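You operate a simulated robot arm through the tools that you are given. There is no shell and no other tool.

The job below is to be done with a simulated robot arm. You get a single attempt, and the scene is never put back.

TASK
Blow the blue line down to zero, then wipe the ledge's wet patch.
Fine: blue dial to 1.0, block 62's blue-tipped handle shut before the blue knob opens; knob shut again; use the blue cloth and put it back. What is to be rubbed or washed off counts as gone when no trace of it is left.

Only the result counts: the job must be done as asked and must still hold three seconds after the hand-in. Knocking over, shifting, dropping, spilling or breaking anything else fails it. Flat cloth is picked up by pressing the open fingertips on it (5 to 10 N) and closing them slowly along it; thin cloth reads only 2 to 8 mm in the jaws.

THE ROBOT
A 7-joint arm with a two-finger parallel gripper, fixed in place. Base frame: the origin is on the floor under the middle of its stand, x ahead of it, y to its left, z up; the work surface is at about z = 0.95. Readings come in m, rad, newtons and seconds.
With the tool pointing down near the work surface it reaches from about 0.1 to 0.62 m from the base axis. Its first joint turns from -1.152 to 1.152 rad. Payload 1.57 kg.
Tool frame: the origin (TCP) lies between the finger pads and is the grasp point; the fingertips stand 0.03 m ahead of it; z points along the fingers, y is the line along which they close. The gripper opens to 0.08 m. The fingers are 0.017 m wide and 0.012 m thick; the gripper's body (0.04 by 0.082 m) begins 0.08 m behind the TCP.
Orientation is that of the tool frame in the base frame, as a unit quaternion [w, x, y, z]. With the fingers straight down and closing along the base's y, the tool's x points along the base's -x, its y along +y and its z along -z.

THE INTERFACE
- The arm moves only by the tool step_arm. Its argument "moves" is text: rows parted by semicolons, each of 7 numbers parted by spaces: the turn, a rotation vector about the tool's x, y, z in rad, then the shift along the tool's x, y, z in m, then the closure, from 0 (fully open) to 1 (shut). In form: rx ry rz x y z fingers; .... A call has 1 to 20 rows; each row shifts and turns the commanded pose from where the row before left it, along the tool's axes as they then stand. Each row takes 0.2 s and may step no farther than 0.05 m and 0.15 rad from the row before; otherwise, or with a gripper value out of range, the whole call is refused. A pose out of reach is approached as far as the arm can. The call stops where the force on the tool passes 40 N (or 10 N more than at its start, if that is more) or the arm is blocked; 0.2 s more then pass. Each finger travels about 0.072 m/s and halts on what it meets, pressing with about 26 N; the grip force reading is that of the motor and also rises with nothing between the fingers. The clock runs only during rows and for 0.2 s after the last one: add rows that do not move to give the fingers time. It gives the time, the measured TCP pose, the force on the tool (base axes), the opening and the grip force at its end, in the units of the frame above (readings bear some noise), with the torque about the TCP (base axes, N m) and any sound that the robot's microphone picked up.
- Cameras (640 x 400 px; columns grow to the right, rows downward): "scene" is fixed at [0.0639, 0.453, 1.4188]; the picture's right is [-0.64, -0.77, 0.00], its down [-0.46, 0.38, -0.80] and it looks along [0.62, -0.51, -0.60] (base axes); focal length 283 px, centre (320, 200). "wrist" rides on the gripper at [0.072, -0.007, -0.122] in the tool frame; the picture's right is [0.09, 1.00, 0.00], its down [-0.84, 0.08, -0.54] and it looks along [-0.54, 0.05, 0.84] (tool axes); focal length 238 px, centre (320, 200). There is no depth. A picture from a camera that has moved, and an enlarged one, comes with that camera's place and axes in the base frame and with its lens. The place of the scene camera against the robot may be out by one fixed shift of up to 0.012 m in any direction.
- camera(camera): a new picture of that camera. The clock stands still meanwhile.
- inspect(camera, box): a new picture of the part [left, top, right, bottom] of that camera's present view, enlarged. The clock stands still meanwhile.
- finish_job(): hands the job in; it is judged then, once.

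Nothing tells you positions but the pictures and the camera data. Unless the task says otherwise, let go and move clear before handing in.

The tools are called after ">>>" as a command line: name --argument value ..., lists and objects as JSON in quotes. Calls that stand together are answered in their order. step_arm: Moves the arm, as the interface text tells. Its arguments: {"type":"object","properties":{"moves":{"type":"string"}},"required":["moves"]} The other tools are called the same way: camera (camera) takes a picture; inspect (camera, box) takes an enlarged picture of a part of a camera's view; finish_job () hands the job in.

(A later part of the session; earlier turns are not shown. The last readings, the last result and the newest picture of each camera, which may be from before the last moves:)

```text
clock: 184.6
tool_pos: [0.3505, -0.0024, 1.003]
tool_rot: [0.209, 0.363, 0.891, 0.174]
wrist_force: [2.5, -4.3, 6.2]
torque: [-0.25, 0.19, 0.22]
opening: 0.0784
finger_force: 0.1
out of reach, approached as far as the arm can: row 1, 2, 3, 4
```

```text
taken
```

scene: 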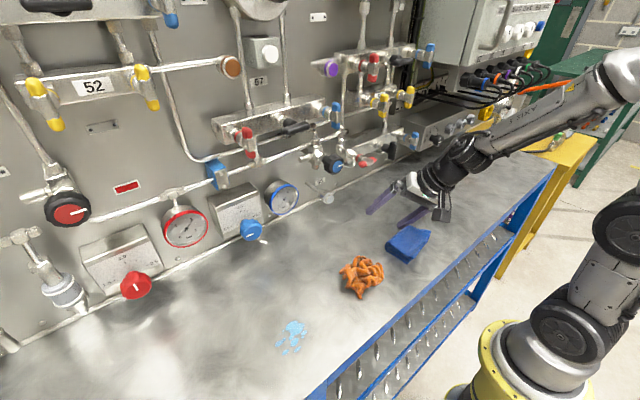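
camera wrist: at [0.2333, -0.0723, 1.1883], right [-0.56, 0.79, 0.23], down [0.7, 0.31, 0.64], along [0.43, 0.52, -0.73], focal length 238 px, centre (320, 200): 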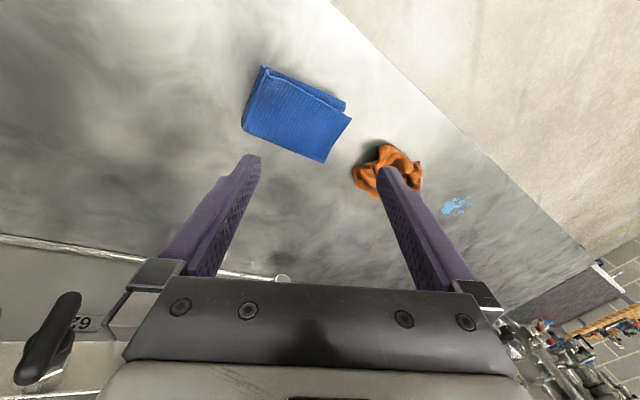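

The arm sagged again and a fingertip grazed the ledge (6 N). I'll lift straight away.

>>> step_arm --moves "0 0 0 -0.0074 0.0139 -0.0255 0; 0 0 0 -0.0074 0.0139 -0.0255 0; 0 0 0 0 0 0 0"

>>> inspect --camera "scene" --box '[320, 120, 480, 320]'

```text
clock: 185.4
tool_pos: [0.3511, -0.0004, 1.0023]
tool_rot: [0.207, 0.364, 0.891, 0.174]
wrist_force: [2.5, -0.7, 7.3]
torque: [-0.23, 0.2, 0.15]
opening: 0.0775
finger_force: 0.1
out of reach, approached as far as the arm can: row 1, 2
```

```text
2.00 times, centred on (400, 220) of scene
camera zoom: at [0.0639, 0.453, 1.4188], right [-0.64, -0.77, 0.0], down [-0.46, 0.38, -0.8], along [0.62, -0.51, -0.6], focal length 566 px, centre (160, 160)
```

zoom: 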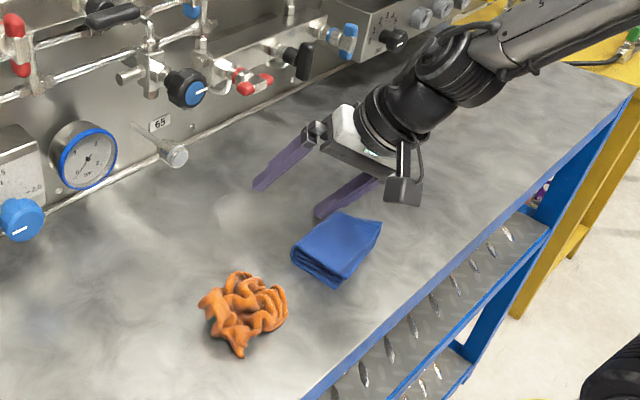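

Direct lifting is refused in this posture. I'll raise the fingertips by pitching the hand up about the wrist joint instead.

>>> step_arm --moves "-0.0881 -0.0473 0 -0.0104 0.0194 0 0; -0.0881 -0.0473 0 -0.0104 0.0194 0 0; -0.0881 -0.0473 0 -0.0104 0.0194 0 0; 0 0 0 0 0 0 0"

>>> camera --camera "scene"

```text
clock: 186.4
tool_pos: [0.4022, 0.0154, 1.0413]
tool_rot: [0.315, 0.342, 0.844, 0.266]
wrist_force: [-1.0, 0.9, 0.6]
torque: [0.02, -0.01, -0.02]
opening: 0.0799
finger_force: 0.0
```

```text
taken
```

scene: 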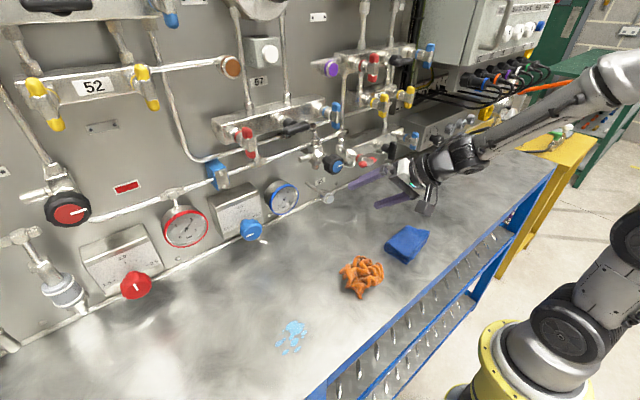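

That lifted cleanly. I'll go further up from here.

>>> step_arm --moves "0 0 0 -0.014 0.0266 -0.0263 0; 0 0 0 -0.014 0.0266 -0.0263 0; 0 0 0 -0.014 0.0266 -0.0263 0; 0 0 0 0 0 0 0"

>>> camera --camera "scene"

```text
clock: 187.4
tool_pos: [0.4017, 0.015, 1.1258]
tool_rot: [0.316, 0.344, 0.844, 0.265]
wrist_force: [-0.3, -0.2, -0.9]
torque: [-0.02, -0.02, 0.0]
opening: 0.0801
finger_force: 0.0
out of reach, approached as far as the arm can: row 3
```

```text
taken
```

scene: 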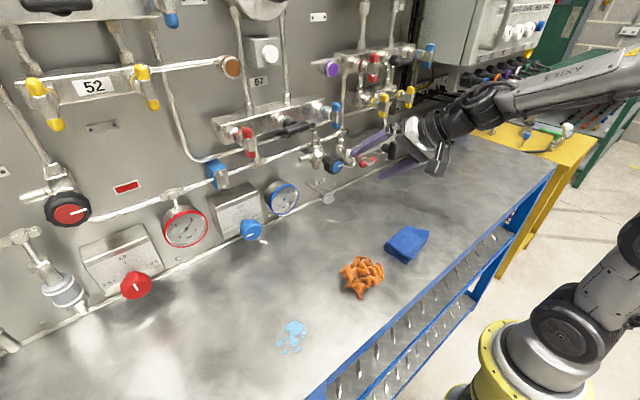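

That's rather near the wall fittings, so I'll back away 8 cm toward the robot.

>>> step_arm --moves "0 0 0 0.0226 -0.0165 -0.0286 0; 0 0 0 0.0226 -0.0165 -0.0286 0; 0 0 0 0 0 0 0"

>>> camera --camera "scene"

```text
clock: 188.2
tool_pos: [0.3214, 0.0135, 1.1249]
tool_rot: [0.315, 0.344, 0.844, 0.265]
wrist_force: [-0.2, 0.0, -0.2]
torque: [0.04, 0.0, -0.01]
opening: 0.0802
finger_force: 0.0
```

```text
taken
```

scene: 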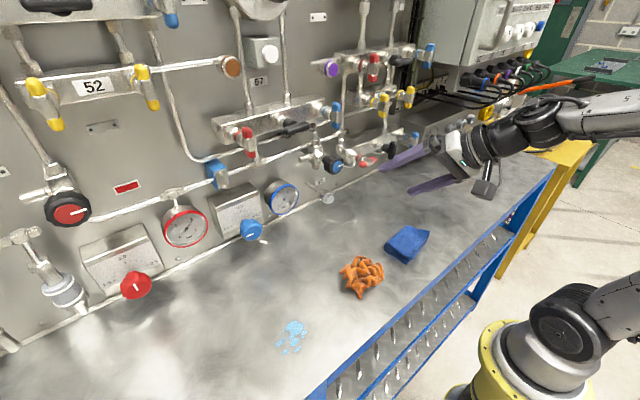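

Clear of everything now. I'll travel left at this height so the base joint turns and the elbow is dragged back.

>>> step_arm --moves "0 0 0 0.0336 0.028 0.0104 0; 0 0 0 0.0336 0.028 0.0104 0; 0 0 0 0.0336 0.028 0.0104 0; 0 0 0 0.0336 0.028 0.0104 0; 0 0 0 0.0336 0.028 0.0104 0; 0 0 0 0.0336 0.028 0.0104 0; 0 0 0 0.0336 0.028 0.0104 0; 0 0 0 0 0 0 0"

>>> camera --camera "scene"

```text
clock: 190.0
tool_pos: [0.3328, 0.2634, 1.0796]
tool_rot: [0.315, 0.344, 0.844, 0.265]
wrist_force: [-0.2, -1.5, -0.3]
torque: [0.03, 0.0, 0.02]
opening: 0.08
finger_force: 0.1
out of reach, approached as far as the arm can: row 1, 2, 3
```

```text
taken
```

scene: 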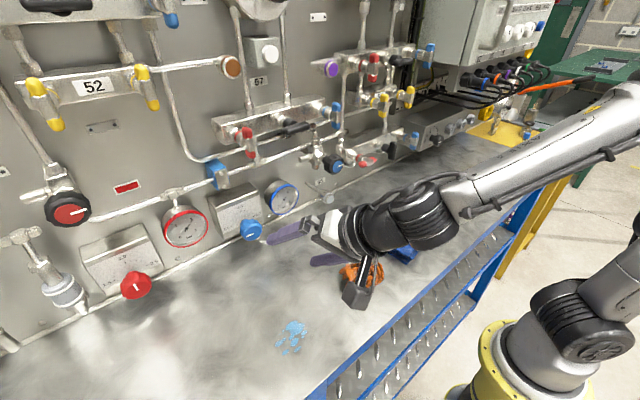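

The posture here looks close to the early good one. I'll unroll the hand to zero roll with 30° pitch.

>>> step_arm --moves "0.017 -0.0443 -0.1277 0 0 0 0; 0.017 -0.0443 -0.1277 0 0 0 0; 0.017 -0.0443 -0.1277 0 0 0 0; 0.017 -0.0443 -0.1277 0 0 0 0; 0.017 -0.0443 -0.1277 0 0 0 0; 0.017 -0.0443 -0.1277 0 0 0 0; 0.017 -0.0443 -0.1277 0 0 0 0; 0 0 0 0 0 0 0"

>>> camera --camera "scene"

```text
clock: 191.8
tool_pos: [0.3325, 0.2638, 1.0795]
tool_rot: [0.501, -0.001, 0.866, -0.001]
wrist_force: [0.6, -0.1, 0.0]
torque: [0.01, -0.01, -0.02]
opening: 0.0803
finger_force: 0.0
```

```text
taken
```

scene: 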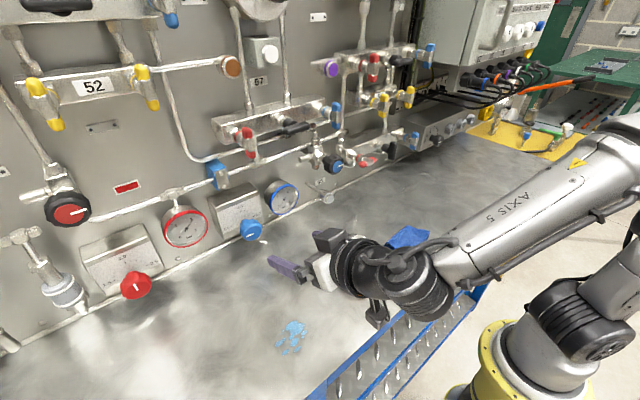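

The label is upright again, as in the early good posture. I'll rise to z ≈ 1.2 and then pitch down stepwise.

>>> step_arm --moves "0 0 0 -0.0346 0 -0.02 0; 0 0 0 -0.0346 0 -0.02 0; 0 0 0 -0.0346 0 -0.02 0; 0 0 0 0 0 0 0; 0 0.12 0 0 0 0 0; 0 0.12 0 0 0 0 0; 0 0.12 0 0 0 0 0; 0 0 0 0 0 0 0"

>>> camera --camera "scene"

```text
clock: 193.6
tool_pos: [0.3322, 0.2637, 1.2003]
tool_rot: [0.336, -0.001, 0.942, 0.0]
wrist_force: [-0.1, -0.4, 0.0]
torque: [0.0, 0.02, 0.02]
opening: 0.0798
finger_force: 0.0
```

```text
taken
```

scene: 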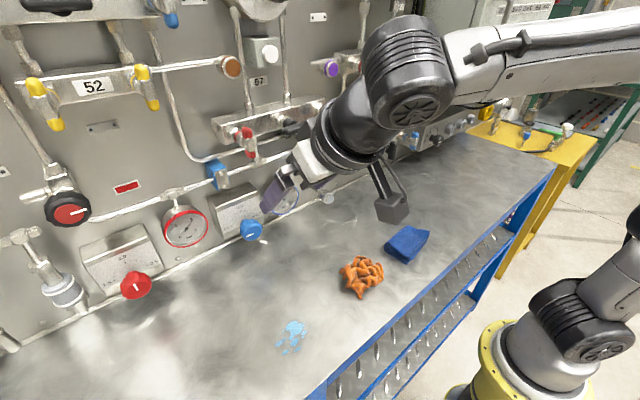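

No stalls. I'll finish the pitch to straight down.

>>> step_arm --moves "0 0.12 0 0 0 0 0; 0 0.12 0 0 0 0 0; 0 0.12 0 0 0 0 0; 0 0.12 0 0 0 0 0; 0 0.12 0 0 0 0 0; 0 0.085 0 0 0 0 0; 0 0 0 0 0 0 0"

>>> camera --camera "scene"

>>> camera --camera "wrist"

```text
clock: 195.2
tool_pos: [0.3338, 0.2639, 1.1998]
tool_rot: [0.001, 0.0, 1.0, -0.001]
wrist_force: [0.6, 0.6, 0.7]
torque: [-0.02, -0.01, 0.01]
opening: 0.0799
finger_force: 0.0
```

```text
taken
```

scene: 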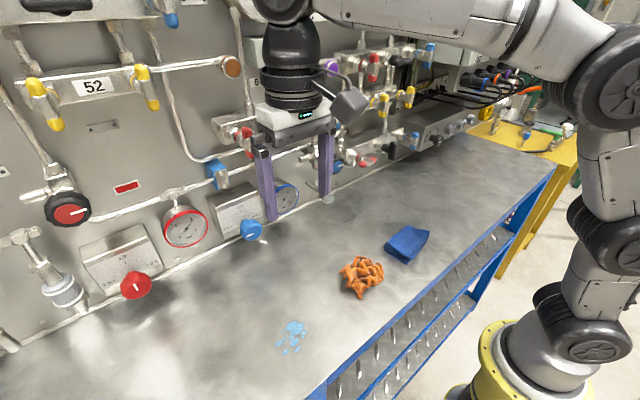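

```text
taken
camera wrist: at [0.2603, 0.2575, 1.3227], right [-0.09, 1.0, 0.0], down [0.84, 0.08, 0.54], along [0.54, 0.05, -0.84], focal length 238 px, centre (320, 200)
```

wrist: 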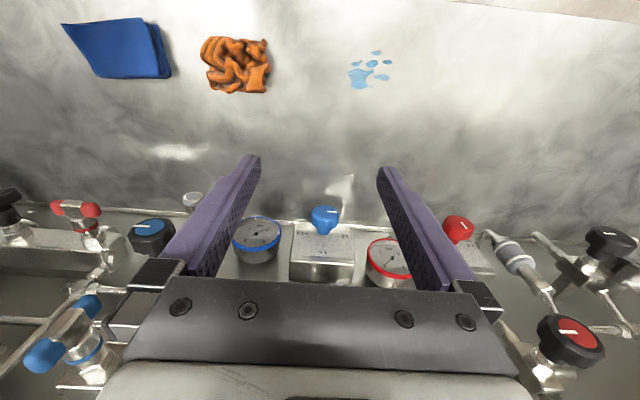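

The hand points straight down again with a healthy posture. I'll now look closely at the cloth, the rag and the wet patch.

>>> inspect --camera "wrist" --box '[40, 0, 280, 120]'

>>> inspect --camera "wrist" --box '[310, 20, 430, 120]'

>>> inspect --camera "scene" --box '[360, 200, 460, 280]'

>>> inspect --camera "scene" --box '[250, 300, 350, 370]'

```text
2.67 times, centred on (160, 60) of wrist
camera zoom: at [0.2603, 0.2575, 1.3227], right [-0.09, 1.0, 0.0], down [0.84, 0.08, 0.54], along [0.54, 0.05, -0.84], focal length 636 px, centre (747, 573)
```

zoom: 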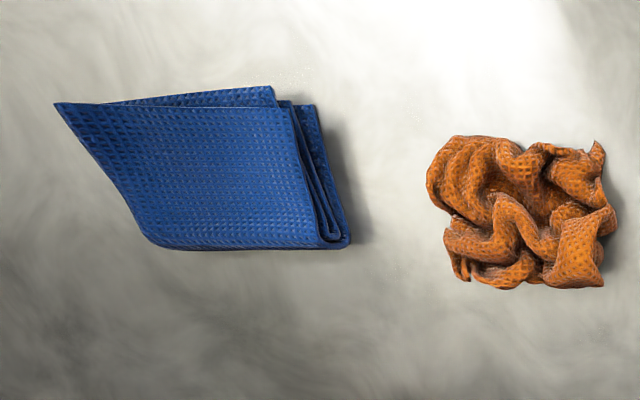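

```text
4.00 times, centred on (370, 70) of wrist
camera zoom: at [0.2603, 0.2575, 1.3227], right [-0.09, 1.0, 0.0], down [0.84, 0.08, 0.54], along [0.54, 0.05, -0.84], focal length 953 px, centre (120, 720)
```

zoom: 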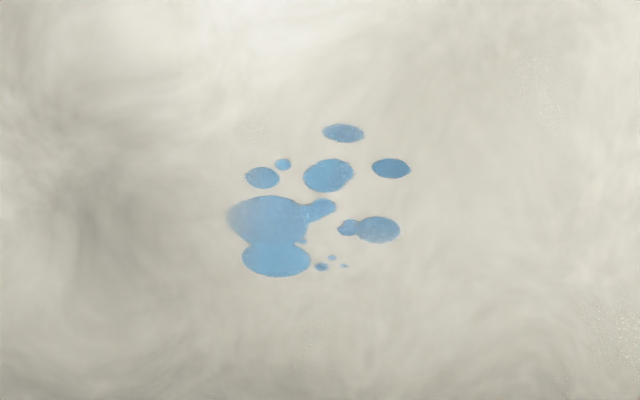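

```text
5.00 times, centred on (410, 240) of scene
camera zoom: at [0.064, 0.453, 1.4188], right [-0.64, -0.77, 0.0], down [-0.46, 0.38, -0.8], along [0.62, -0.51, -0.6], focal length 1415 px, centre (-130, 0)
```

zoom: 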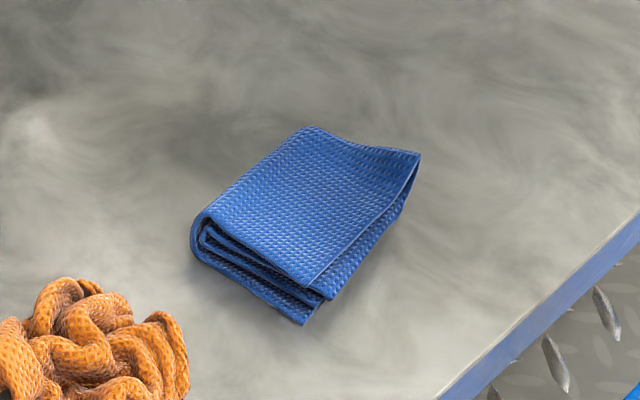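

```text
5.71 times, centred on (300, 335) of scene
camera zoom: at [0.064, 0.453, 1.4188], right [-0.64, -0.77, 0.0], down [-0.46, 0.38, -0.8], along [0.62, -0.51, -0.6], focal length 1618 px, centre (434, -571)
```

zoom: 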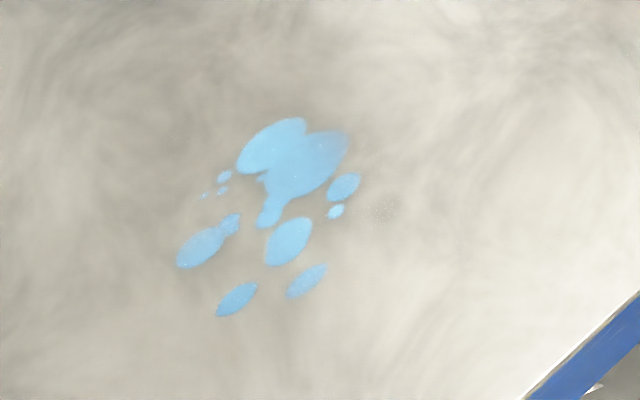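

The folded blue cloth covers about x 0.25–0.325, y −0.06–0.057; the wet spots cover about x 0.257–0.309, y 0.294–0.358. I'll move above the cloth, staying straight down.

>>> step_arm --moves "0 0 0 0.0077 -0.0445 0 0; 0 0 0 0.0077 -0.0445 0 0; 0 0 0 0.0077 -0.0445 0 0; 0 0 0 0.0077 -0.0445 0 0; 0 0 0 0.0077 -0.0445 0 0; 0 0 0 0.0077 -0.0445 0 0; 0 0 0 0 0 0 0; 0 0 0 0 0 0.04 0; 0 0 0 0 0 0.04 0; 0 0 0 0 0 0.04 0; 0 0 0 0 0 0 0"

>>> camera --camera "wrist"

>>> camera --camera "scene"

```text
clock: 197.6
tool_pos: [0.2872, -0.004, 1.0792]
tool_rot: [0.002, 0.0, 1.0, 0.0]
wrist_force: [-0.9, 0.5, 0.3]
torque: [-0.03, 0.0, 0.02]
opening: 0.08
finger_force: 0.1
```

```text
taken
camera wrist: at [0.215, -0.0091, 1.2028], right [-0.09, 1.0, 0.0], down [0.84, 0.08, 0.54], along [0.54, 0.05, -0.84], focal length 238 px, centre (320, 200)
```

wrist: 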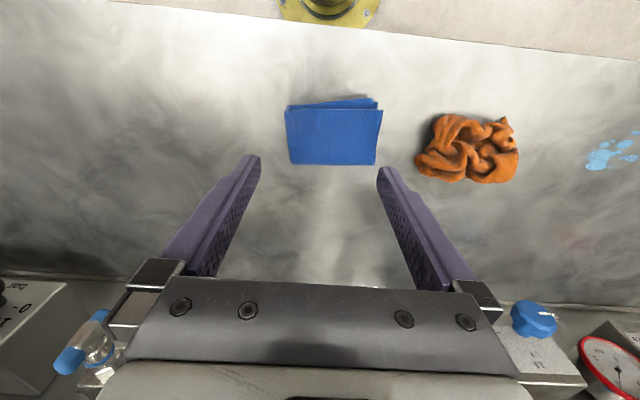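

```text
taken
```

scene: 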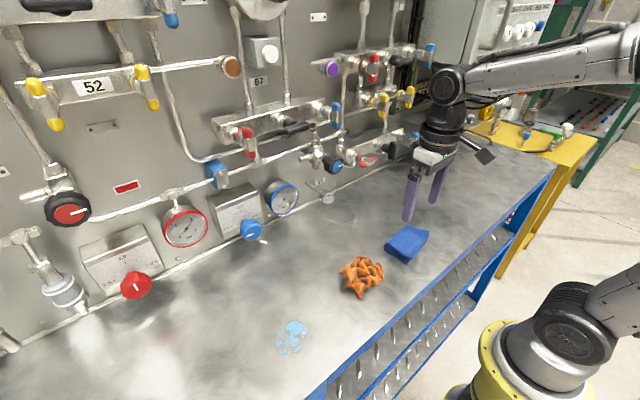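

I'm above the cloth at z ≈ 1.08. From here the cloth looks centred near (0.294, 0.012). I'll enlarge it to plan where the fingertips press.

>>> inspect --camera "wrist" --box '[250, 70, 410, 190]'

>>> inspect --camera "scene" --box '[360, 150, 480, 280]'

```text
3.33 times, centred on (330, 130) of wrist
camera zoom: at [0.215, -0.0091, 1.2028], right [-0.09, 1.0, 0.0], down [0.84, 0.08, 0.54], along [0.54, 0.05, -0.84], focal length 794 px, centre (287, 433)
```

zoom: 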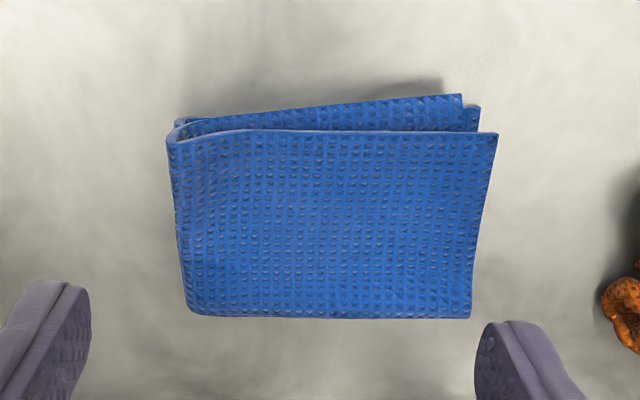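

```text
3.08 times, centred on (420, 215) of scene
camera zoom: at [0.0639, 0.453, 1.4188], right [-0.64, -0.77, 0.0], down [-0.46, 0.38, -0.8], along [0.62, -0.51, -0.6], focal length 871 px, centre (12, 154)
```

zoom: 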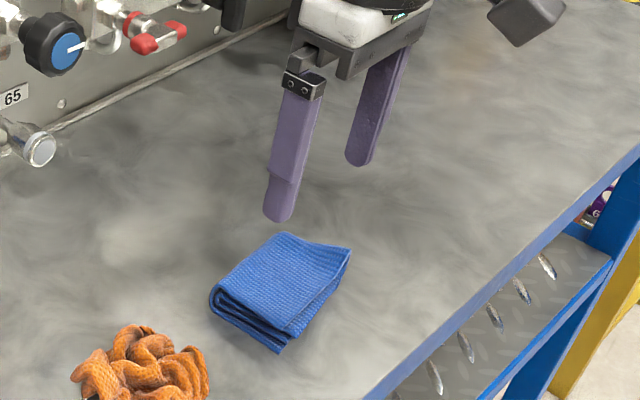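

The top layer spans about y −0.035–0.057, centred at (0.291, 0.012). I'll centre over it with the fingers 60 mm apart and descend carefully.

>>> step_arm --moves "0 0 0 -0.004 0.016 0 0.25; 0 0 0 0 0 0.04 0.25; 0 0 0 0 0 0.03 0.25; 0 0 0 0 0 0 0.25"

>>> step_arm --moves "0 0 0 0 0 0.005 0.25; 0 0 0 0 0 0.004 0.25; 0 0 0 0 0 0 0.25"

>>> inspect --camera "scene" --box '[360, 170, 460, 280]'

```text
clock: 198.4
tool_pos: [0.2931, 0.0127, 1.0218]
tool_rot: [0.007, -0.001, 1.0, -0.002]
wrist_force: [-4.5, 0.5, 12.1]
torque: [-0.2, 0.24, -0.04]
opening: 0.0601
finger_force: 0.0
stopped in row 4: the force on the tool passed its limit at 61 N (the readings are from after the stop); the commanded pose is now the measured one
```

```text
clock: 198.8
tool_pos: [0.2928, 0.012, 1.021]
tool_rot: [0.011, 0.0, 1.0, -0.001]
wrist_force: [-3.9, 0.3, 9.6]
torque: [-0.15, 0.15, 0.0]
opening: 0.06
finger_force: 0.1
stopped in row 1: the force on the tool passed its limit at 47 N (the readings are from after the stop); the commanded pose is now the measured one
```

```text
3.64 times, centred on (410, 225) of scene
camera zoom: at [0.0637, 0.453, 1.4188], right [-0.64, -0.77, 0.0], down [-0.46, 0.38, -0.8], along [0.62, -0.51, -0.6], focal length 1029 px, centre (-7, 109)
```

zoom: 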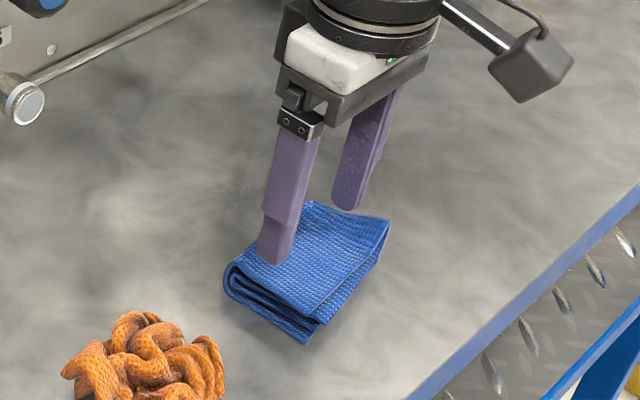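

Contact came at TCP z ≈ 1.021, so the folded stack is about 4 cm tall and roughly 5–6 cm wide in x. Gripping the whole stack from its two long sides looks best, so I'll lift and roll the hand 85° so the fingers close along x.

>>> step_arm --moves "0 0 0 0 0 -0.03 0.25; 0 0 0 0 0 -0.03 0; 0 0 0 0 0 -0.02 0; 0 0 0 0 0 0 0"

>>> step_arm --moves "-0.015 0 0.12 0 0 0 0; 0 0 0.13 0 0 0 0; 0 0 0.13 0 0 0 0; 0 0 0.13 0 0 0 0; 0 0 0.13 0 0 0 0; 0 0 0.13 0 0 0 0; 0 0 0 0 0 0 0"

>>> inspect --camera "scene" --box '[360, 170, 460, 280]'

```text
clock: 199.8
tool_pos: [0.2906, 0.0127, 1.1029]
tool_rot: [0.01, 0.0, 1.0, 0.0]
wrist_force: [-0.4, -0.1, 0.4]
torque: [0.01, 0.01, -0.03]
opening: 0.0801
finger_force: 0.0
```

```text
clock: 201.4
tool_pos: [0.2902, 0.0122, 1.1001]
tool_rot: [0.007, 0.377, 0.926, 0.01]
wrist_force: [0.1, 0.2, -0.4]
torque: [-0.02, 0.01, 0.01]
opening: 0.0799
finger_force: 0.0
```

```text
3.64 times, centred on (410, 225) of scene
camera zoom: at [0.0639, 0.453, 1.4188], right [-0.64, -0.77, 0.0], down [-0.46, 0.38, -0.8], along [0.62, -0.51, -0.6], focal length 1029 px, centre (-7, 109)
```

zoom: 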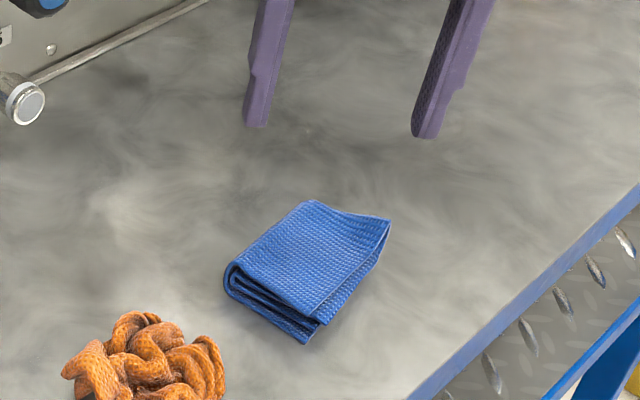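

The cloth looks unchanged and the roll works. I'll complete the roll to about 85°.

>>> step_arm --moves "0 0 0.1414 0 0 0 0; 0 0 0.1414 0 0 0 0; 0 0 0.1414 0 0 0 0; 0 0 0.1414 0 0 0 0; 0 0 0.1414 0 0 0 0; 0 0 0 0 0 0 0"

>>> camera --camera "wrist"

>>> inspect --camera "wrist" --box '[220, 60, 440, 220]'

>>> camera --camera "scene"

```text
clock: 202.8
tool_pos: [0.2915, 0.0117, 1.1006]
tool_rot: [0.004, 0.674, 0.739, 0.012]
wrist_force: [-0.6, 0.3, 0.3]
torque: [0.0, 0.01, 0.0]
opening: 0.0799
finger_force: 0.1
```

```text
taken
camera wrist: at [0.2759, 0.0817, 1.2244], right [0.98, 0.18, 0.02], down [0.14, -0.83, 0.53], along [0.12, -0.52, -0.85], focal length 238 px, centre (320, 200)
```

wrist: 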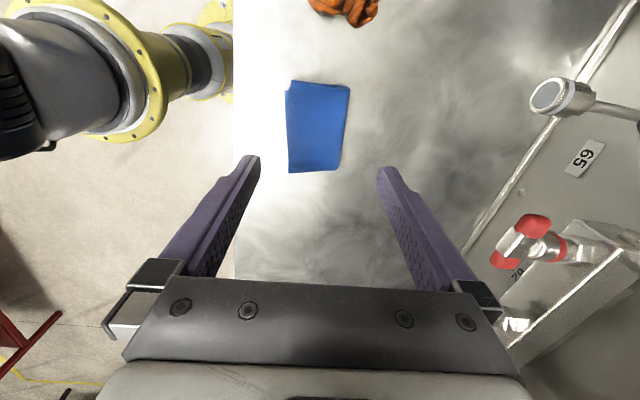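

```text
2.50 times, centred on (330, 140) of wrist
camera zoom: at [0.2759, 0.0817, 1.2244], right [0.98, 0.18, 0.02], down [0.14, -0.83, 0.53], along [0.12, -0.52, -0.85], focal length 596 px, centre (295, 350)
```

zoom: 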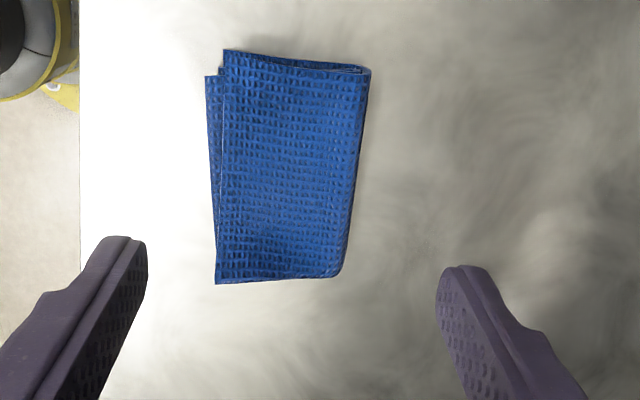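

```text
taken
```

scene: 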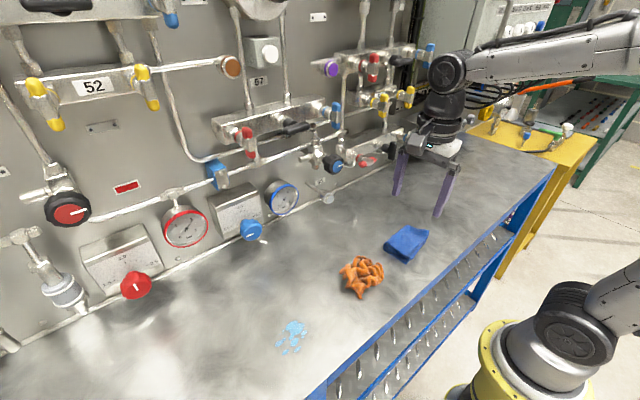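

The cloth is about 6 cm wide in x, centred at (0.291, 0.013), right under the hand. I'll level the hand and lower the open fingers down either long side of the stack.

>>> step_arm --moves "0.023 -0.01 0 0.001 0 0.02 0; 0 0 0 0 0 0.02 0; 0 0 0 0 0 0.02 0; 0 0 0 0 0 0.015 0; 0 0 0 0 0 0 0"

>>> inspect --camera "scene" --box '[360, 170, 460, 280]'

>>> inspect --camera "wrist" --box '[220, 60, 440, 220]'

```text
clock: 204.0
tool_pos: [0.2916, 0.0139, 1.0251]
tool_rot: [-0.001, 0.673, 0.74, 0.001]
wrist_force: [-0.4, 0.0, 0.3]
torque: [0.02, 0.01, 0.01]
opening: 0.0798
finger_force: 0.1
```

```text
3.64 times, centred on (410, 225) of scene
camera zoom: at [0.0639, 0.453, 1.4188], right [-0.64, -0.77, 0.0], down [-0.46, 0.38, -0.8], along [0.62, -0.51, -0.6], focal length 1029 px, centre (-7, 109)
```

zoom: 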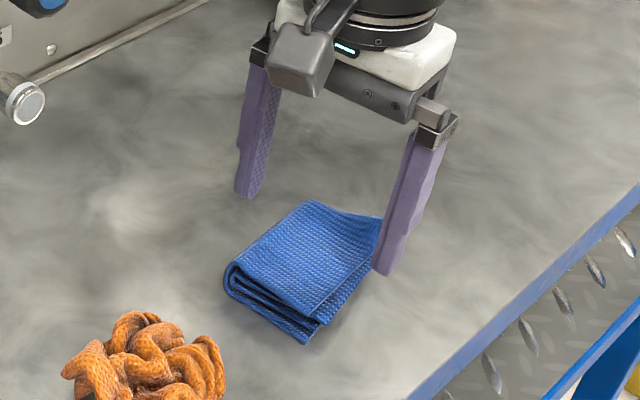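

```text
2.50 times, centred on (330, 140) of wrist
camera zoom: at [0.2781, 0.0848, 1.1486], right [0.98, 0.19, 0.0], down [0.16, -0.83, 0.54], along [0.1, -0.53, -0.84], focal length 596 px, centre (295, 350)
```

zoom: 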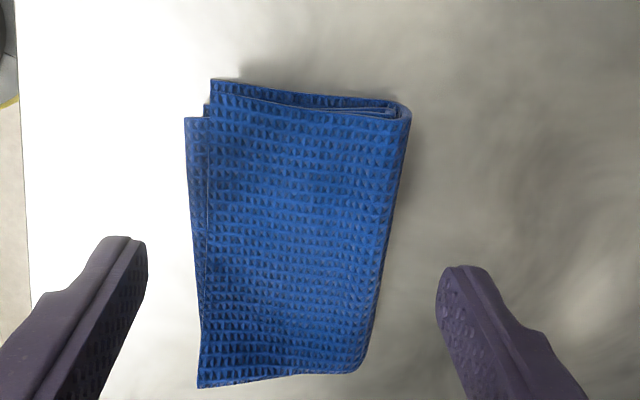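

The fingers clear the stack by about 1.3 cm on both sides. I'll lower to just above the ledge.

>>> step_arm --moves "0 0 0 0 0 0.014 0; 0 0 0 0 0 0.012 0; 0 0 0 0 0 0.01 0; 0 0 0 0 0 0 0"

>>> inspect --camera "scene" --box '[360, 170, 460, 280]'

```text
clock: 205.0
tool_pos: [0.2925, 0.0143, 0.9898]
tool_rot: [-0.001, 0.673, 0.74, 0.001]
wrist_force: [0.4, -0.9, -0.1]
torque: [0.04, -0.01, 0.01]
opening: 0.08
finger_force: 0.1
```

```text
3.64 times, centred on (410, 225) of scene
camera zoom: at [0.0639, 0.453, 1.4188], right [-0.64, -0.77, 0.0], down [-0.46, 0.38, -0.8], along [0.62, -0.51, -0.6], focal length 1029 px, centre (-7, 109)
```

zoom: 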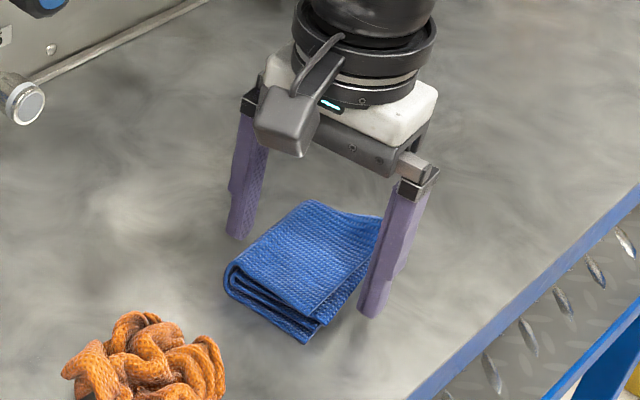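

No contact yet. I'll close slowly along x on the stack.

>>> step_arm --moves "0 0 0 0 0 0 0.05; 0 0 0 0 0 0 0.1; 0 0 0 0 0 0 0.15; 0 0 0 0 0 0 0.2; 0 0 0 0 0 0 0.25; 0 0 0 0 0 0 0.3; 0 0 0 0 0 0 0.35; 0 0 0 0 0 0 0.4; 0 0 0 0 0 0 0.4"

>>> inspect --camera "scene" --box '[360, 170, 460, 280]'

>>> inspect --camera "wrist" --box '[220, 60, 440, 220]'

```text
clock: 207.0
tool_pos: [0.2922, 0.0132, 0.9906]
tool_rot: [-0.001, 0.673, 0.74, 0.001]
wrist_force: [0.8, 0.1, -0.4]
torque: [-0.02, -0.01, -0.01]
opening: 0.0623
finger_force: 25.8
```

```text
3.64 times, centred on (410, 225) of scene
camera zoom: at [0.0639, 0.453, 1.4188], right [-0.64, -0.77, 0.0], down [-0.46, 0.38, -0.8], along [0.62, -0.51, -0.6], focal length 1029 px, centre (-7, 109)
```

zoom: 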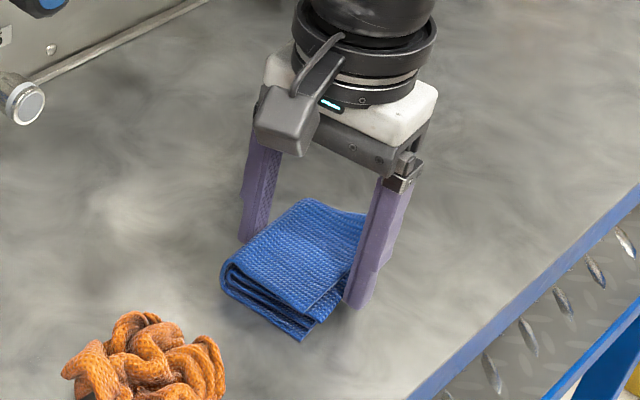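

```text
2.50 times, centred on (330, 140) of wrist
camera zoom: at [0.2784, 0.0847, 1.1133], right [0.98, 0.19, 0.0], down [0.16, -0.83, 0.54], along [0.1, -0.53, -0.84], focal length 596 px, centre (295, 350)
```

zoom: 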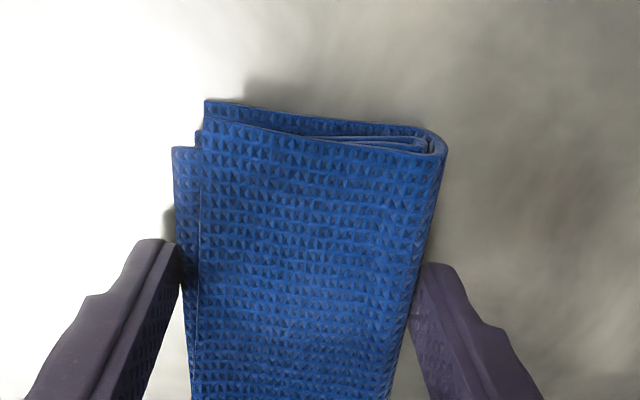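

The stack holds at 62 mm with 26 N, so it's gripped whole like a firm pad. I'll note this pose (0.292, 0.013, 0.990) for putting it back, and lift.

>>> step_arm --moves "0 0 0 0 0 0 0.6; 0 0 0 0 0 -0.01 0.6; 0 0 0 0 0 -0.02 0.6; 0 0 0 0 0 -0.03 0.6; 0 0 0 0 0 -0.03 0.6; 0 0 0 0 0 0 0.6"

>>> inspect --camera "scene" --box '[360, 150, 460, 270]'

>>> camera --camera "wrist"

```text
clock: 208.4
tool_pos: [0.2913, 0.0141, 1.081]
tool_rot: [-0.001, 0.673, 0.74, 0.0]
wrist_force: [0.3, -0.5, -0.4]
torque: [-0.01, -0.02, 0.01]
opening: 0.0621
finger_force: 25.6
```

```text
3.33 times, centred on (410, 210) of scene
camera zoom: at [0.0639, 0.453, 1.4188], right [-0.64, -0.77, 0.0], down [-0.46, 0.38, -0.8], along [0.62, -0.51, -0.6], focal length 944 px, centre (20, 167)
```

zoom: 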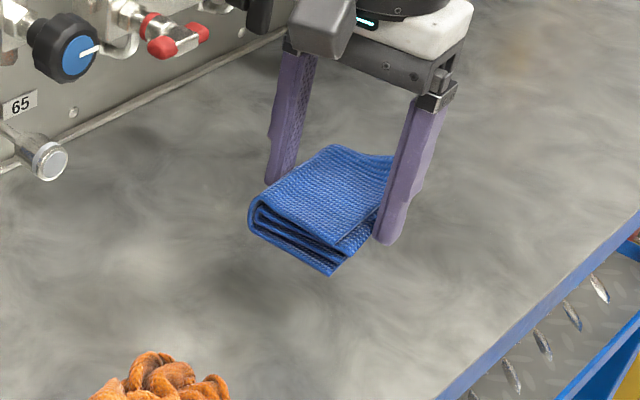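

```text
taken
camera wrist: at [0.2786, 0.0848, 1.2035], right [0.98, 0.19, 0.0], down [0.16, -0.83, 0.54], along [0.1, -0.53, -0.84], focal length 238 px, centre (320, 200)
```

wrist: 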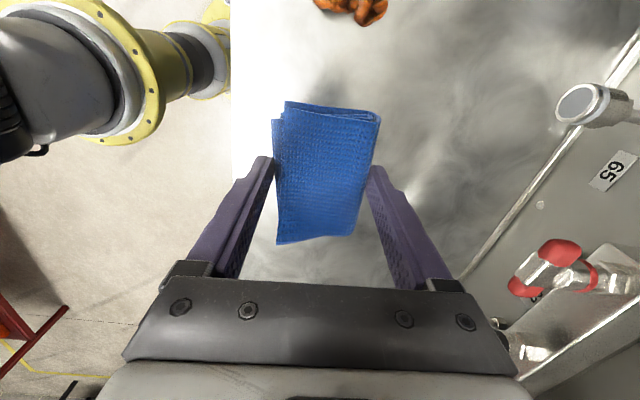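

The cloth is held firmly. I'll raise it, roll the hand back 45° (to keep the last joint in range), and carry it high over the rag to the wet patch.

>>> step_arm --moves "0 0 0 0 0 -0.03 0.6; 0 0 0 0 0 -0.03 0.6; 0 0 -0.131 0 0 0 0.6; 0 0 -0.131 0 0 0 0.6; 0 0 -0.131 0 0 0 0.6; 0 0 -0.131 0 0 0 0.6; 0 0 -0.131 0 0 0 0.6; 0 0 -0.131 0 0 0 0.6; 0 0 0 0 0 0 0.6"

>>> step_arm --moves "0 0 0 0.0295 0.0334 0 0.6; 0 0 0 0.0295 0.0334 0 0.6; 0 0 0 0.0295 0.0334 0 0.6; 0 0 0 0.0295 0.0334 0 0.6; 0 0 0 0.0295 0.0334 0 0.6; 0 0 0 0.0295 0.0334 0 0.6; 0 0 0 0.0295 0.0334 0 0.6; 0 0 0 0 0 0 0.6"

>>> camera --camera "scene"

>>> camera --camera "wrist"

```text
clock: 210.4
tool_pos: [0.2926, 0.0138, 1.1408]
tool_rot: [-0.001, 0.339, 0.941, 0.001]
wrist_force: [0.5, -0.8, -0.2]
torque: [0.03, -0.01, 0.03]
opening: 0.0622
finger_force: 26.1
```

```text
clock: 212.2
tool_pos: [0.2814, 0.3261, 1.1396]
tool_rot: [-0.001, 0.339, 0.941, 0.001]
wrist_force: [-0.4, 1.2, -0.2]
torque: [-0.02, 0.02, 0.02]
opening: 0.0621
finger_force: 26.0
```

```text
taken
```

scene: 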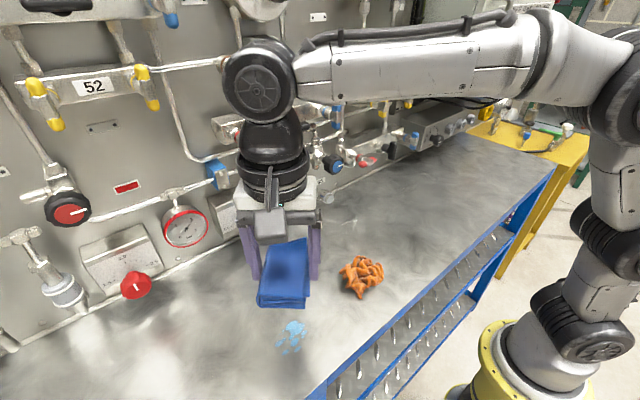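

```text
taken
camera wrist: at [0.2221, 0.367, 1.2632], right [0.56, 0.83, 0.0], down [0.69, -0.47, 0.54], along [0.45, -0.3, -0.84], focal length 238 px, centre (320, 200)
```

wrist: 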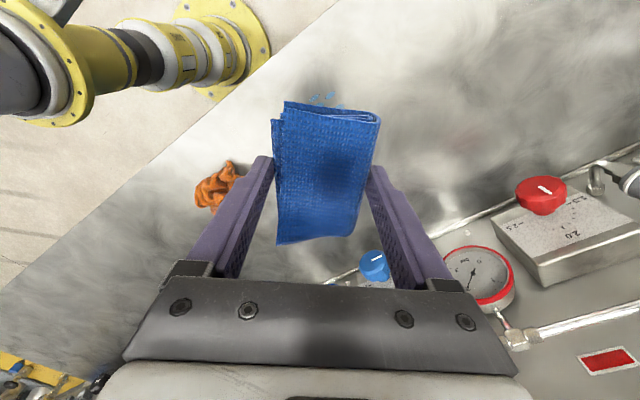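

The pad is above the wet patch. I'll lower it until it just touches.

>>> step_arm --moves "0 0 0 -0.001 0.001 0.045 0.6; 0 0 0 0 0 0.045 0.6; 0 0 0 0 0 0.035 0.6; 0 0 0 0 0 0.012 0.6; 0 0 0 0 0 0 0.6"

>>> step_arm --moves "0 0 0 0 0 0.006 0.6; 0 0 0 0 0 0.004 0.6; 0 0 0 0 0 0 0.6"

>>> inspect --camera "scene" --box '[220, 240, 380, 380]'

```text
clock: 213.4
tool_pos: [0.2822, 0.3258, 1.0032]
tool_rot: [-0.001, 0.339, 0.941, 0.0]
wrist_force: [0.5, -0.1, -0.4]
torque: [-0.01, 0.0, 0.0]
opening: 0.062
finger_force: 26.2
```

```text
clock: 214.2
tool_pos: [0.283, 0.3254, 0.9927]
tool_rot: [0.0, 0.338, 0.941, 0.001]
wrist_force: [0.1, 0.0, 0.4]
torque: [0.0, -0.03, 0.0]
opening: 0.0625
finger_force: 25.9
```

```text
2.86 times, centred on (300, 310) of scene
camera zoom: at [0.0639, 0.453, 1.4188], right [-0.64, -0.77, 0.0], down [-0.46, 0.38, -0.8], along [0.62, -0.51, -0.6], focal length 809 px, centre (377, -114)
```

zoom: 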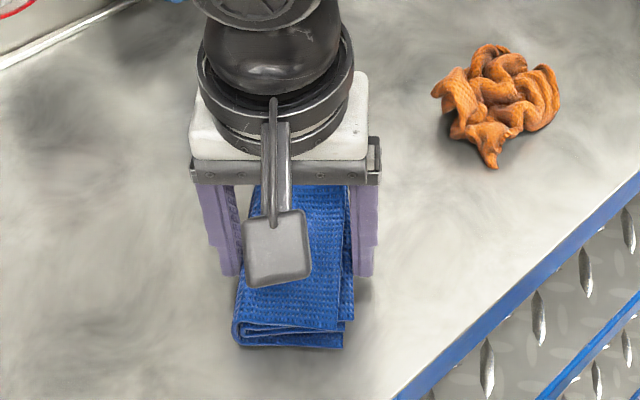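

Almost touching. I'll press gently in 1 mm steps.

>>> step_arm --moves "0 0 0 0 0 0.002 0.6; 0 0 0 0 0 0.001 0.6; 0 0 0 0 0 0 0.6"

```text
clock: 215.0
tool_pos: [0.2833, 0.3255, 0.991]
tool_rot: [-0.001, 0.338, 0.941, 0.001]
wrist_force: [0.7, -0.6, -0.8]
torque: [-0.03, 0.05, 0.0]
opening: 0.062
finger_force: 25.9
```

>>> step_arm --moves "0 0 0 0 0 0.001 0.6; 0 0 0 0 0 0.001 0.6; 0 0 0 0 0 0 0.6"

```text
clock: 215.8
tool_pos: [0.2831, 0.3262, 0.9901]
tool_rot: [-0.001, 0.338, 0.941, 0.002]
wrist_force: [-0.9, -1.2, 8.8]
torque: [-0.13, 0.15, 0.0]
opening: 0.0623
finger_force: 26.0
```

Contact at about 9 N. I'll rub back and forth in both directions over the patch.

>>> step_arm --moves "0 0 0 0.015 0 0 0.6; 0 0 0 0.015 0 0 0.6; 0 0 0 -0.015 0 0 0.6; 0 0 0 -0.015 0 0 0.6; 0 0 0 -0.015 0 0 0.6; 0 0 0 -0.015 0 0 0.6; 0 0 0 0.015 0 0 0.6; 0 0 0 0.015 0 0 0.6; 0 0 0 0 0.015 0 0.6; 0 0 0 0 0.015 0 0.6; 0 0 0 0 -0.015 0 0.6; 0 0 0 0 -0.015 0 0.6; 0 0 0 0 -0.015 0 0.6; 0 0 0 0 -0.015 0 0.6; 0 0 0 0 0.015 0 0.6; 0 0 0 0 0.015 0 0.6; 0 0 0 0 0 0 0.6"

>>> inspect --camera "scene" --box '[220, 240, 380, 380]'

```text
clock: 217.8
tool_pos: [0.2884, 0.3335, 0.9889]
tool_rot: [-0.004, 0.339, 0.941, -0.005]
wrist_force: [-1.1, -1.9, 5.4]
torque: [-0.01, 0.04, -0.01]
opening: 0.0622
finger_force: 25.9
stopped in row 10: the force on the tool passed its limit at 42 N (the readings are from after the stop); the commanded pose is now the measured one
```

```text
2.86 times, centred on (300, 310) of scene
camera zoom: at [0.0638, 0.4529, 1.4188], right [-0.64, -0.77, 0.0], down [-0.46, 0.38, -0.8], along [0.62, -0.51, -0.6], focal length 809 px, centre (377, -114)
```

zoom: 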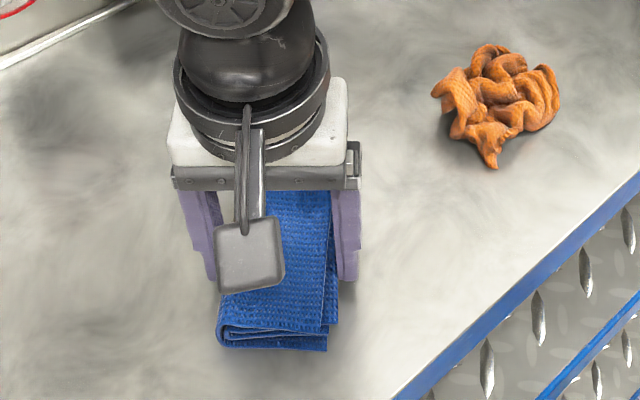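

A force spike stopped that pass part-way, so I'll rub more slowly with a slightly lighter touch.

>>> step_arm --moves "0 0 0 0 -0.01 -0.0005 0.6; 0 0 0 0 -0.01 0 0.6; 0 0 0 0 -0.01 0 0.6; 0 0 0 0 -0.01 0 0.6; 0 0 0 0 0 0 0.6"

>>> step_arm --moves "0 0 0 0 -0.01 0 0.6; 0 0 0 0 -0.01 0 0.6; 0 0 0 0 0.01 0 0.6; 0 0 0 0 0.01 0 0.6; 0 0 0 0 0.01 0 0.6; 0 0 0 0 0.01 0 0.6; 0 0 0 0 0 0 0.6"

```text
clock: 219.0
tool_pos: [0.263, 0.3003, 0.989]
tool_rot: [-0.003, 0.338, 0.941, -0.006]
wrist_force: [-0.5, 1.0, 3.0]
torque: [0.13, -0.03, -0.03]
opening: 0.062
finger_force: 25.9
```

```text
clock: 220.6
tool_pos: [0.2746, 0.3176, 0.9894]
tool_rot: [-0.004, 0.339, 0.941, -0.006]
wrist_force: [-0.4, 0.3, 1.4]
torque: [0.02, 0.01, 0.0]
opening: 0.0624
finger_force: 25.7
```

Contact is light now. I'll lift and shift toward the wall to look at the patch.

>>> step_arm --moves "0 0 0 0 0 -0.03 0.6; 0 0 0 0 0 -0.03 0.6; 0 0 0 -0.0385 0.0319 0 0.6; 0 0 0 -0.0385 0.0319 0 0.6; 0 0 0 0 0 0 0.6"

>>> inspect --camera "scene" --box '[230, 260, 370, 380]'

>>> camera --camera "wrist"

```text
clock: 221.8
tool_pos: [0.3758, 0.3179, 1.046]
tool_rot: [-0.003, 0.339, 0.941, -0.006]
wrist_force: [0.2, 0.6, -0.9]
torque: [0.03, 0.01, -0.02]
opening: 0.0622
finger_force: 25.6
```

```text
3.33 times, centred on (300, 320) of scene
camera zoom: at [0.064, 0.453, 1.4188], right [-0.64, -0.77, 0.0], down [-0.46, 0.38, -0.8], along [0.62, -0.51, -0.6], focal length 944 px, centre (387, -200)
```

zoom: 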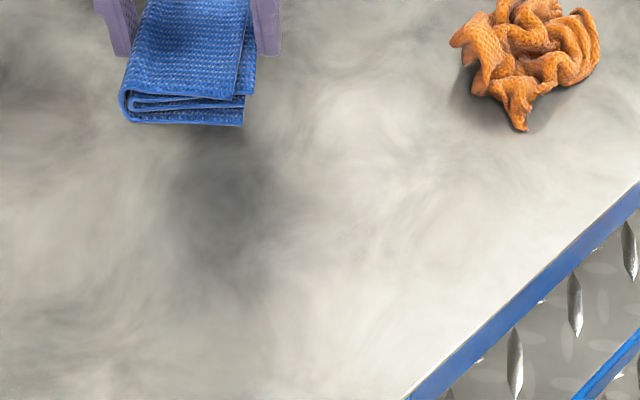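

```text
taken
camera wrist: at [0.3176, 0.3602, 1.1707], right [0.56, 0.83, -0.01], down [0.7, -0.47, 0.54], along [0.44, -0.31, -0.84], focal length 238 px, centre (320, 200)
```

wrist: 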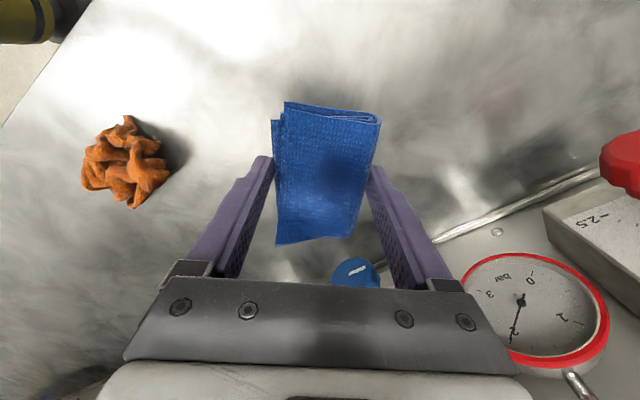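

The patch seems gone. I'll enlarge the area strongly to check for faint remains.

>>> inspect --camera "scene" --box '[260, 300, 330, 360]'

>>> inspect --camera "wrist" --box '[200, 0, 340, 110]'

```text
6.67 times, centred on (295, 330) of scene
camera zoom: at [0.064, 0.453, 1.4188], right [-0.64, -0.77, 0.0], down [-0.46, 0.38, -0.8], along [0.62, -0.51, -0.6], focal length 1887 px, centre (487, -667)
```

zoom: 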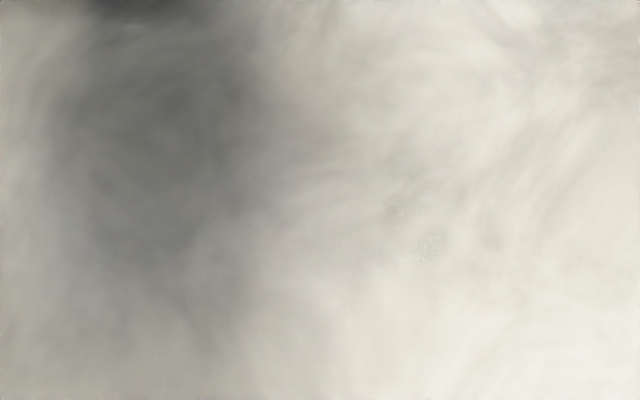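

```text
3.64 times, centred on (270, 55) of wrist
camera zoom: at [0.3176, 0.3602, 1.1707], right [0.56, 0.83, -0.01], down [0.7, -0.47, 0.54], along [0.44, -0.31, -0.84], focal length 867 px, centre (502, 727)
```

zoom: 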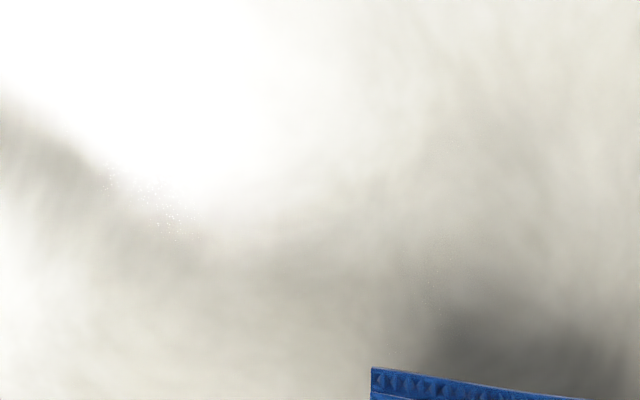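

No blue left in view, though the cloth's shadow covers part of it. I'll rub once more for good measure with the pad centred, then check again without the shadow.

>>> step_arm --moves "0 0 0 0.0357 -0.0295 0 0.6; 0 0 0 0.0357 -0.0295 0 0.6; 0 0 0 0.006 0.006 0.03 0.6; 0 0 0 0 0 0.022 0.6; 0 0 0 0 0 0 0.6"

>>> step_arm --moves "0 0 0 0 0 0.002 0.6; 0 0 0 0 0 0.001 0.6; 0 0 0 0 0 0 0.6"

```text
clock: 223.0
tool_pos: [0.281, 0.326, 0.9966]
tool_rot: [-0.003, 0.339, 0.941, -0.007]
wrist_force: [0.0, -0.1, -0.2]
torque: [0.0, -0.02, -0.02]
opening: 0.0622
finger_force: 26.0
```

```text
clock: 223.8
tool_pos: [0.2825, 0.3262, 0.9939]
tool_rot: [-0.003, 0.339, 0.941, -0.006]
wrist_force: [0.1, -0.2, 0.2]
torque: [0.0, 0.0, -0.05]
opening: 0.0622
finger_force: 25.8
```

>>> step_arm --moves "0 0 0 0 0 0.003 0.6; 0 0 0 0 0 0.0015 0.6; 0 0 0 0 0 0 0.6"

>>> step_arm --moves "0 0 0 0.01 0 0 0.6; 0 0 0 0.01 0 0 0.6; 0 0 0 0.01 0 0 0.6; 0 0 0 -0.01 0 0 0.6; 0 0 0 -0.01 0 0 0.6; 0 0 0 -0.01 0 0 0.6; 0 0 0 -0.01 0 0 0.6; 0 0 0 -0.01 0 0 0.6; 0 0 0 -0.01 0 0 0.6; 0 0 0 0.01 0 0 0.6; 0 0 0 0.01 0 0 0.6; 0 0 0 0.01 0 0 0.6; 0 0 0 0 0 0 0.6"

>>> step_arm --moves "0 0 0 0 0.01 0 0.6; 0 0 0 0 0.01 0 0.6; 0 0 0 0 -0.01 0 0.6; 0 0 0 0 -0.01 0 0.6; 0 0 0 0 -0.01 0 0.6; 0 0 0 0 -0.01 0 0.6; 0 0 0 0 0.01 0 0.6; 0 0 0 0 0.01 0 0.6; 0 0 0 0 0 0 0.6"

```text
clock: 224.6
tool_pos: [0.2816, 0.3253, 0.9899]
tool_rot: [-0.003, 0.339, 0.941, -0.006]
wrist_force: [1.1, 0.2, -0.1]
torque: [0.0, 0.0, 0.0]
opening: 0.062
finger_force: 26.4
```

```text
clock: 227.4
tool_pos: [0.281, 0.3264, 0.9897]
tool_rot: [-0.003, 0.338, 0.941, -0.006]
wrist_force: [0.1, 0.3, -0.4]
torque: [-0.01, 0.01, -0.01]
opening: 0.0621
finger_force: 26.0
```

```text
clock: 229.4
tool_pos: [0.2812, 0.3248, 0.9905]
tool_rot: [-0.004, 0.339, 0.941, -0.007]
wrist_force: [0.8, -0.6, 0.2]
torque: [0.03, -0.03, 0.02]
opening: 0.0621
finger_force: 25.9
```

The pad isn't quite pressing (it slid up a touch in the grip). I'll lower 1–2 mm until I feel it and repeat the rub.

>>> step_arm --moves "0 0 0 0 0 0.001 0.6; 0 0 0 0 0 0 0.6"

>>> step_arm --moves "0 0 0 0 0 0.0007 0.6; 0 0 0 0 0 0 0.6"

```text
clock: 230.0
tool_pos: [0.2822, 0.3264, 0.9884]
tool_rot: [-0.002, 0.339, 0.941, -0.006]
wrist_force: [-0.2, -0.6, 3.8]
torque: [0.07, -0.03, 0.01]
opening: 0.0625
finger_force: 25.7
```

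```text
clock: 230.6
tool_pos: [0.2824, 0.3273, 0.989]
tool_rot: [-0.002, 0.338, 0.941, -0.005]
wrist_force: [-0.9, -1.6, 9.1]
torque: [0.07, -0.07, 0.01]
opening: 0.0622
finger_force: 26.2
```

>>> step_arm --moves "0 0 0 0.01 0 0 0.6; 0 0 0 0.01 0 0 0.6; 0 0 0 0.01 0 0 0.6; 0 0 0 -0.01 0 0 0.6; 0 0 0 -0.01 0 0 0.6; 0 0 0 -0.01 0 0 0.6; 0 0 0 -0.01 0 0 0.6; 0 0 0 -0.01 0 0 0.6; 0 0 0 -0.01 0 0 0.6; 0 0 0 0.01 0 0 0.6; 0 0 0 0.01 0 0 0.6; 0 0 0 0.01 0 0 0.6; 0 0 0 0 0 0 0.6"

>>> step_arm --moves "0 0 0 0 0.01 0 0.6; 0 0 0 0 0.01 0 0.6; 0 0 0 0 -0.01 0 0.6; 0 0 0 0 -0.01 0 0.6; 0 0 0 0 -0.01 0 0.6; 0 0 0 0 -0.01 0 0.6; 0 0 0 0 0.01 0 0.6; 0 0 0 0 0.01 0 0.6; 0 0 0 0 0 0 0.6"

```text
clock: 233.4
tool_pos: [0.2822, 0.3265, 0.9878]
tool_rot: [-0.004, 0.339, 0.941, -0.007]
wrist_force: [9.0, -5.7, 16.1]
torque: [-0.23, -0.43, 0.01]
opening: 0.0619
finger_force: 26.4
```

```text
clock: 235.4
tool_pos: [0.2829, 0.3262, 0.9873]
tool_rot: [-0.003, 0.339, 0.941, -0.006]
wrist_force: [-4.0, -7.1, 10.0]
torque: [-0.29, 0.19, 0.0]
opening: 0.0619
finger_force: 26.3
```

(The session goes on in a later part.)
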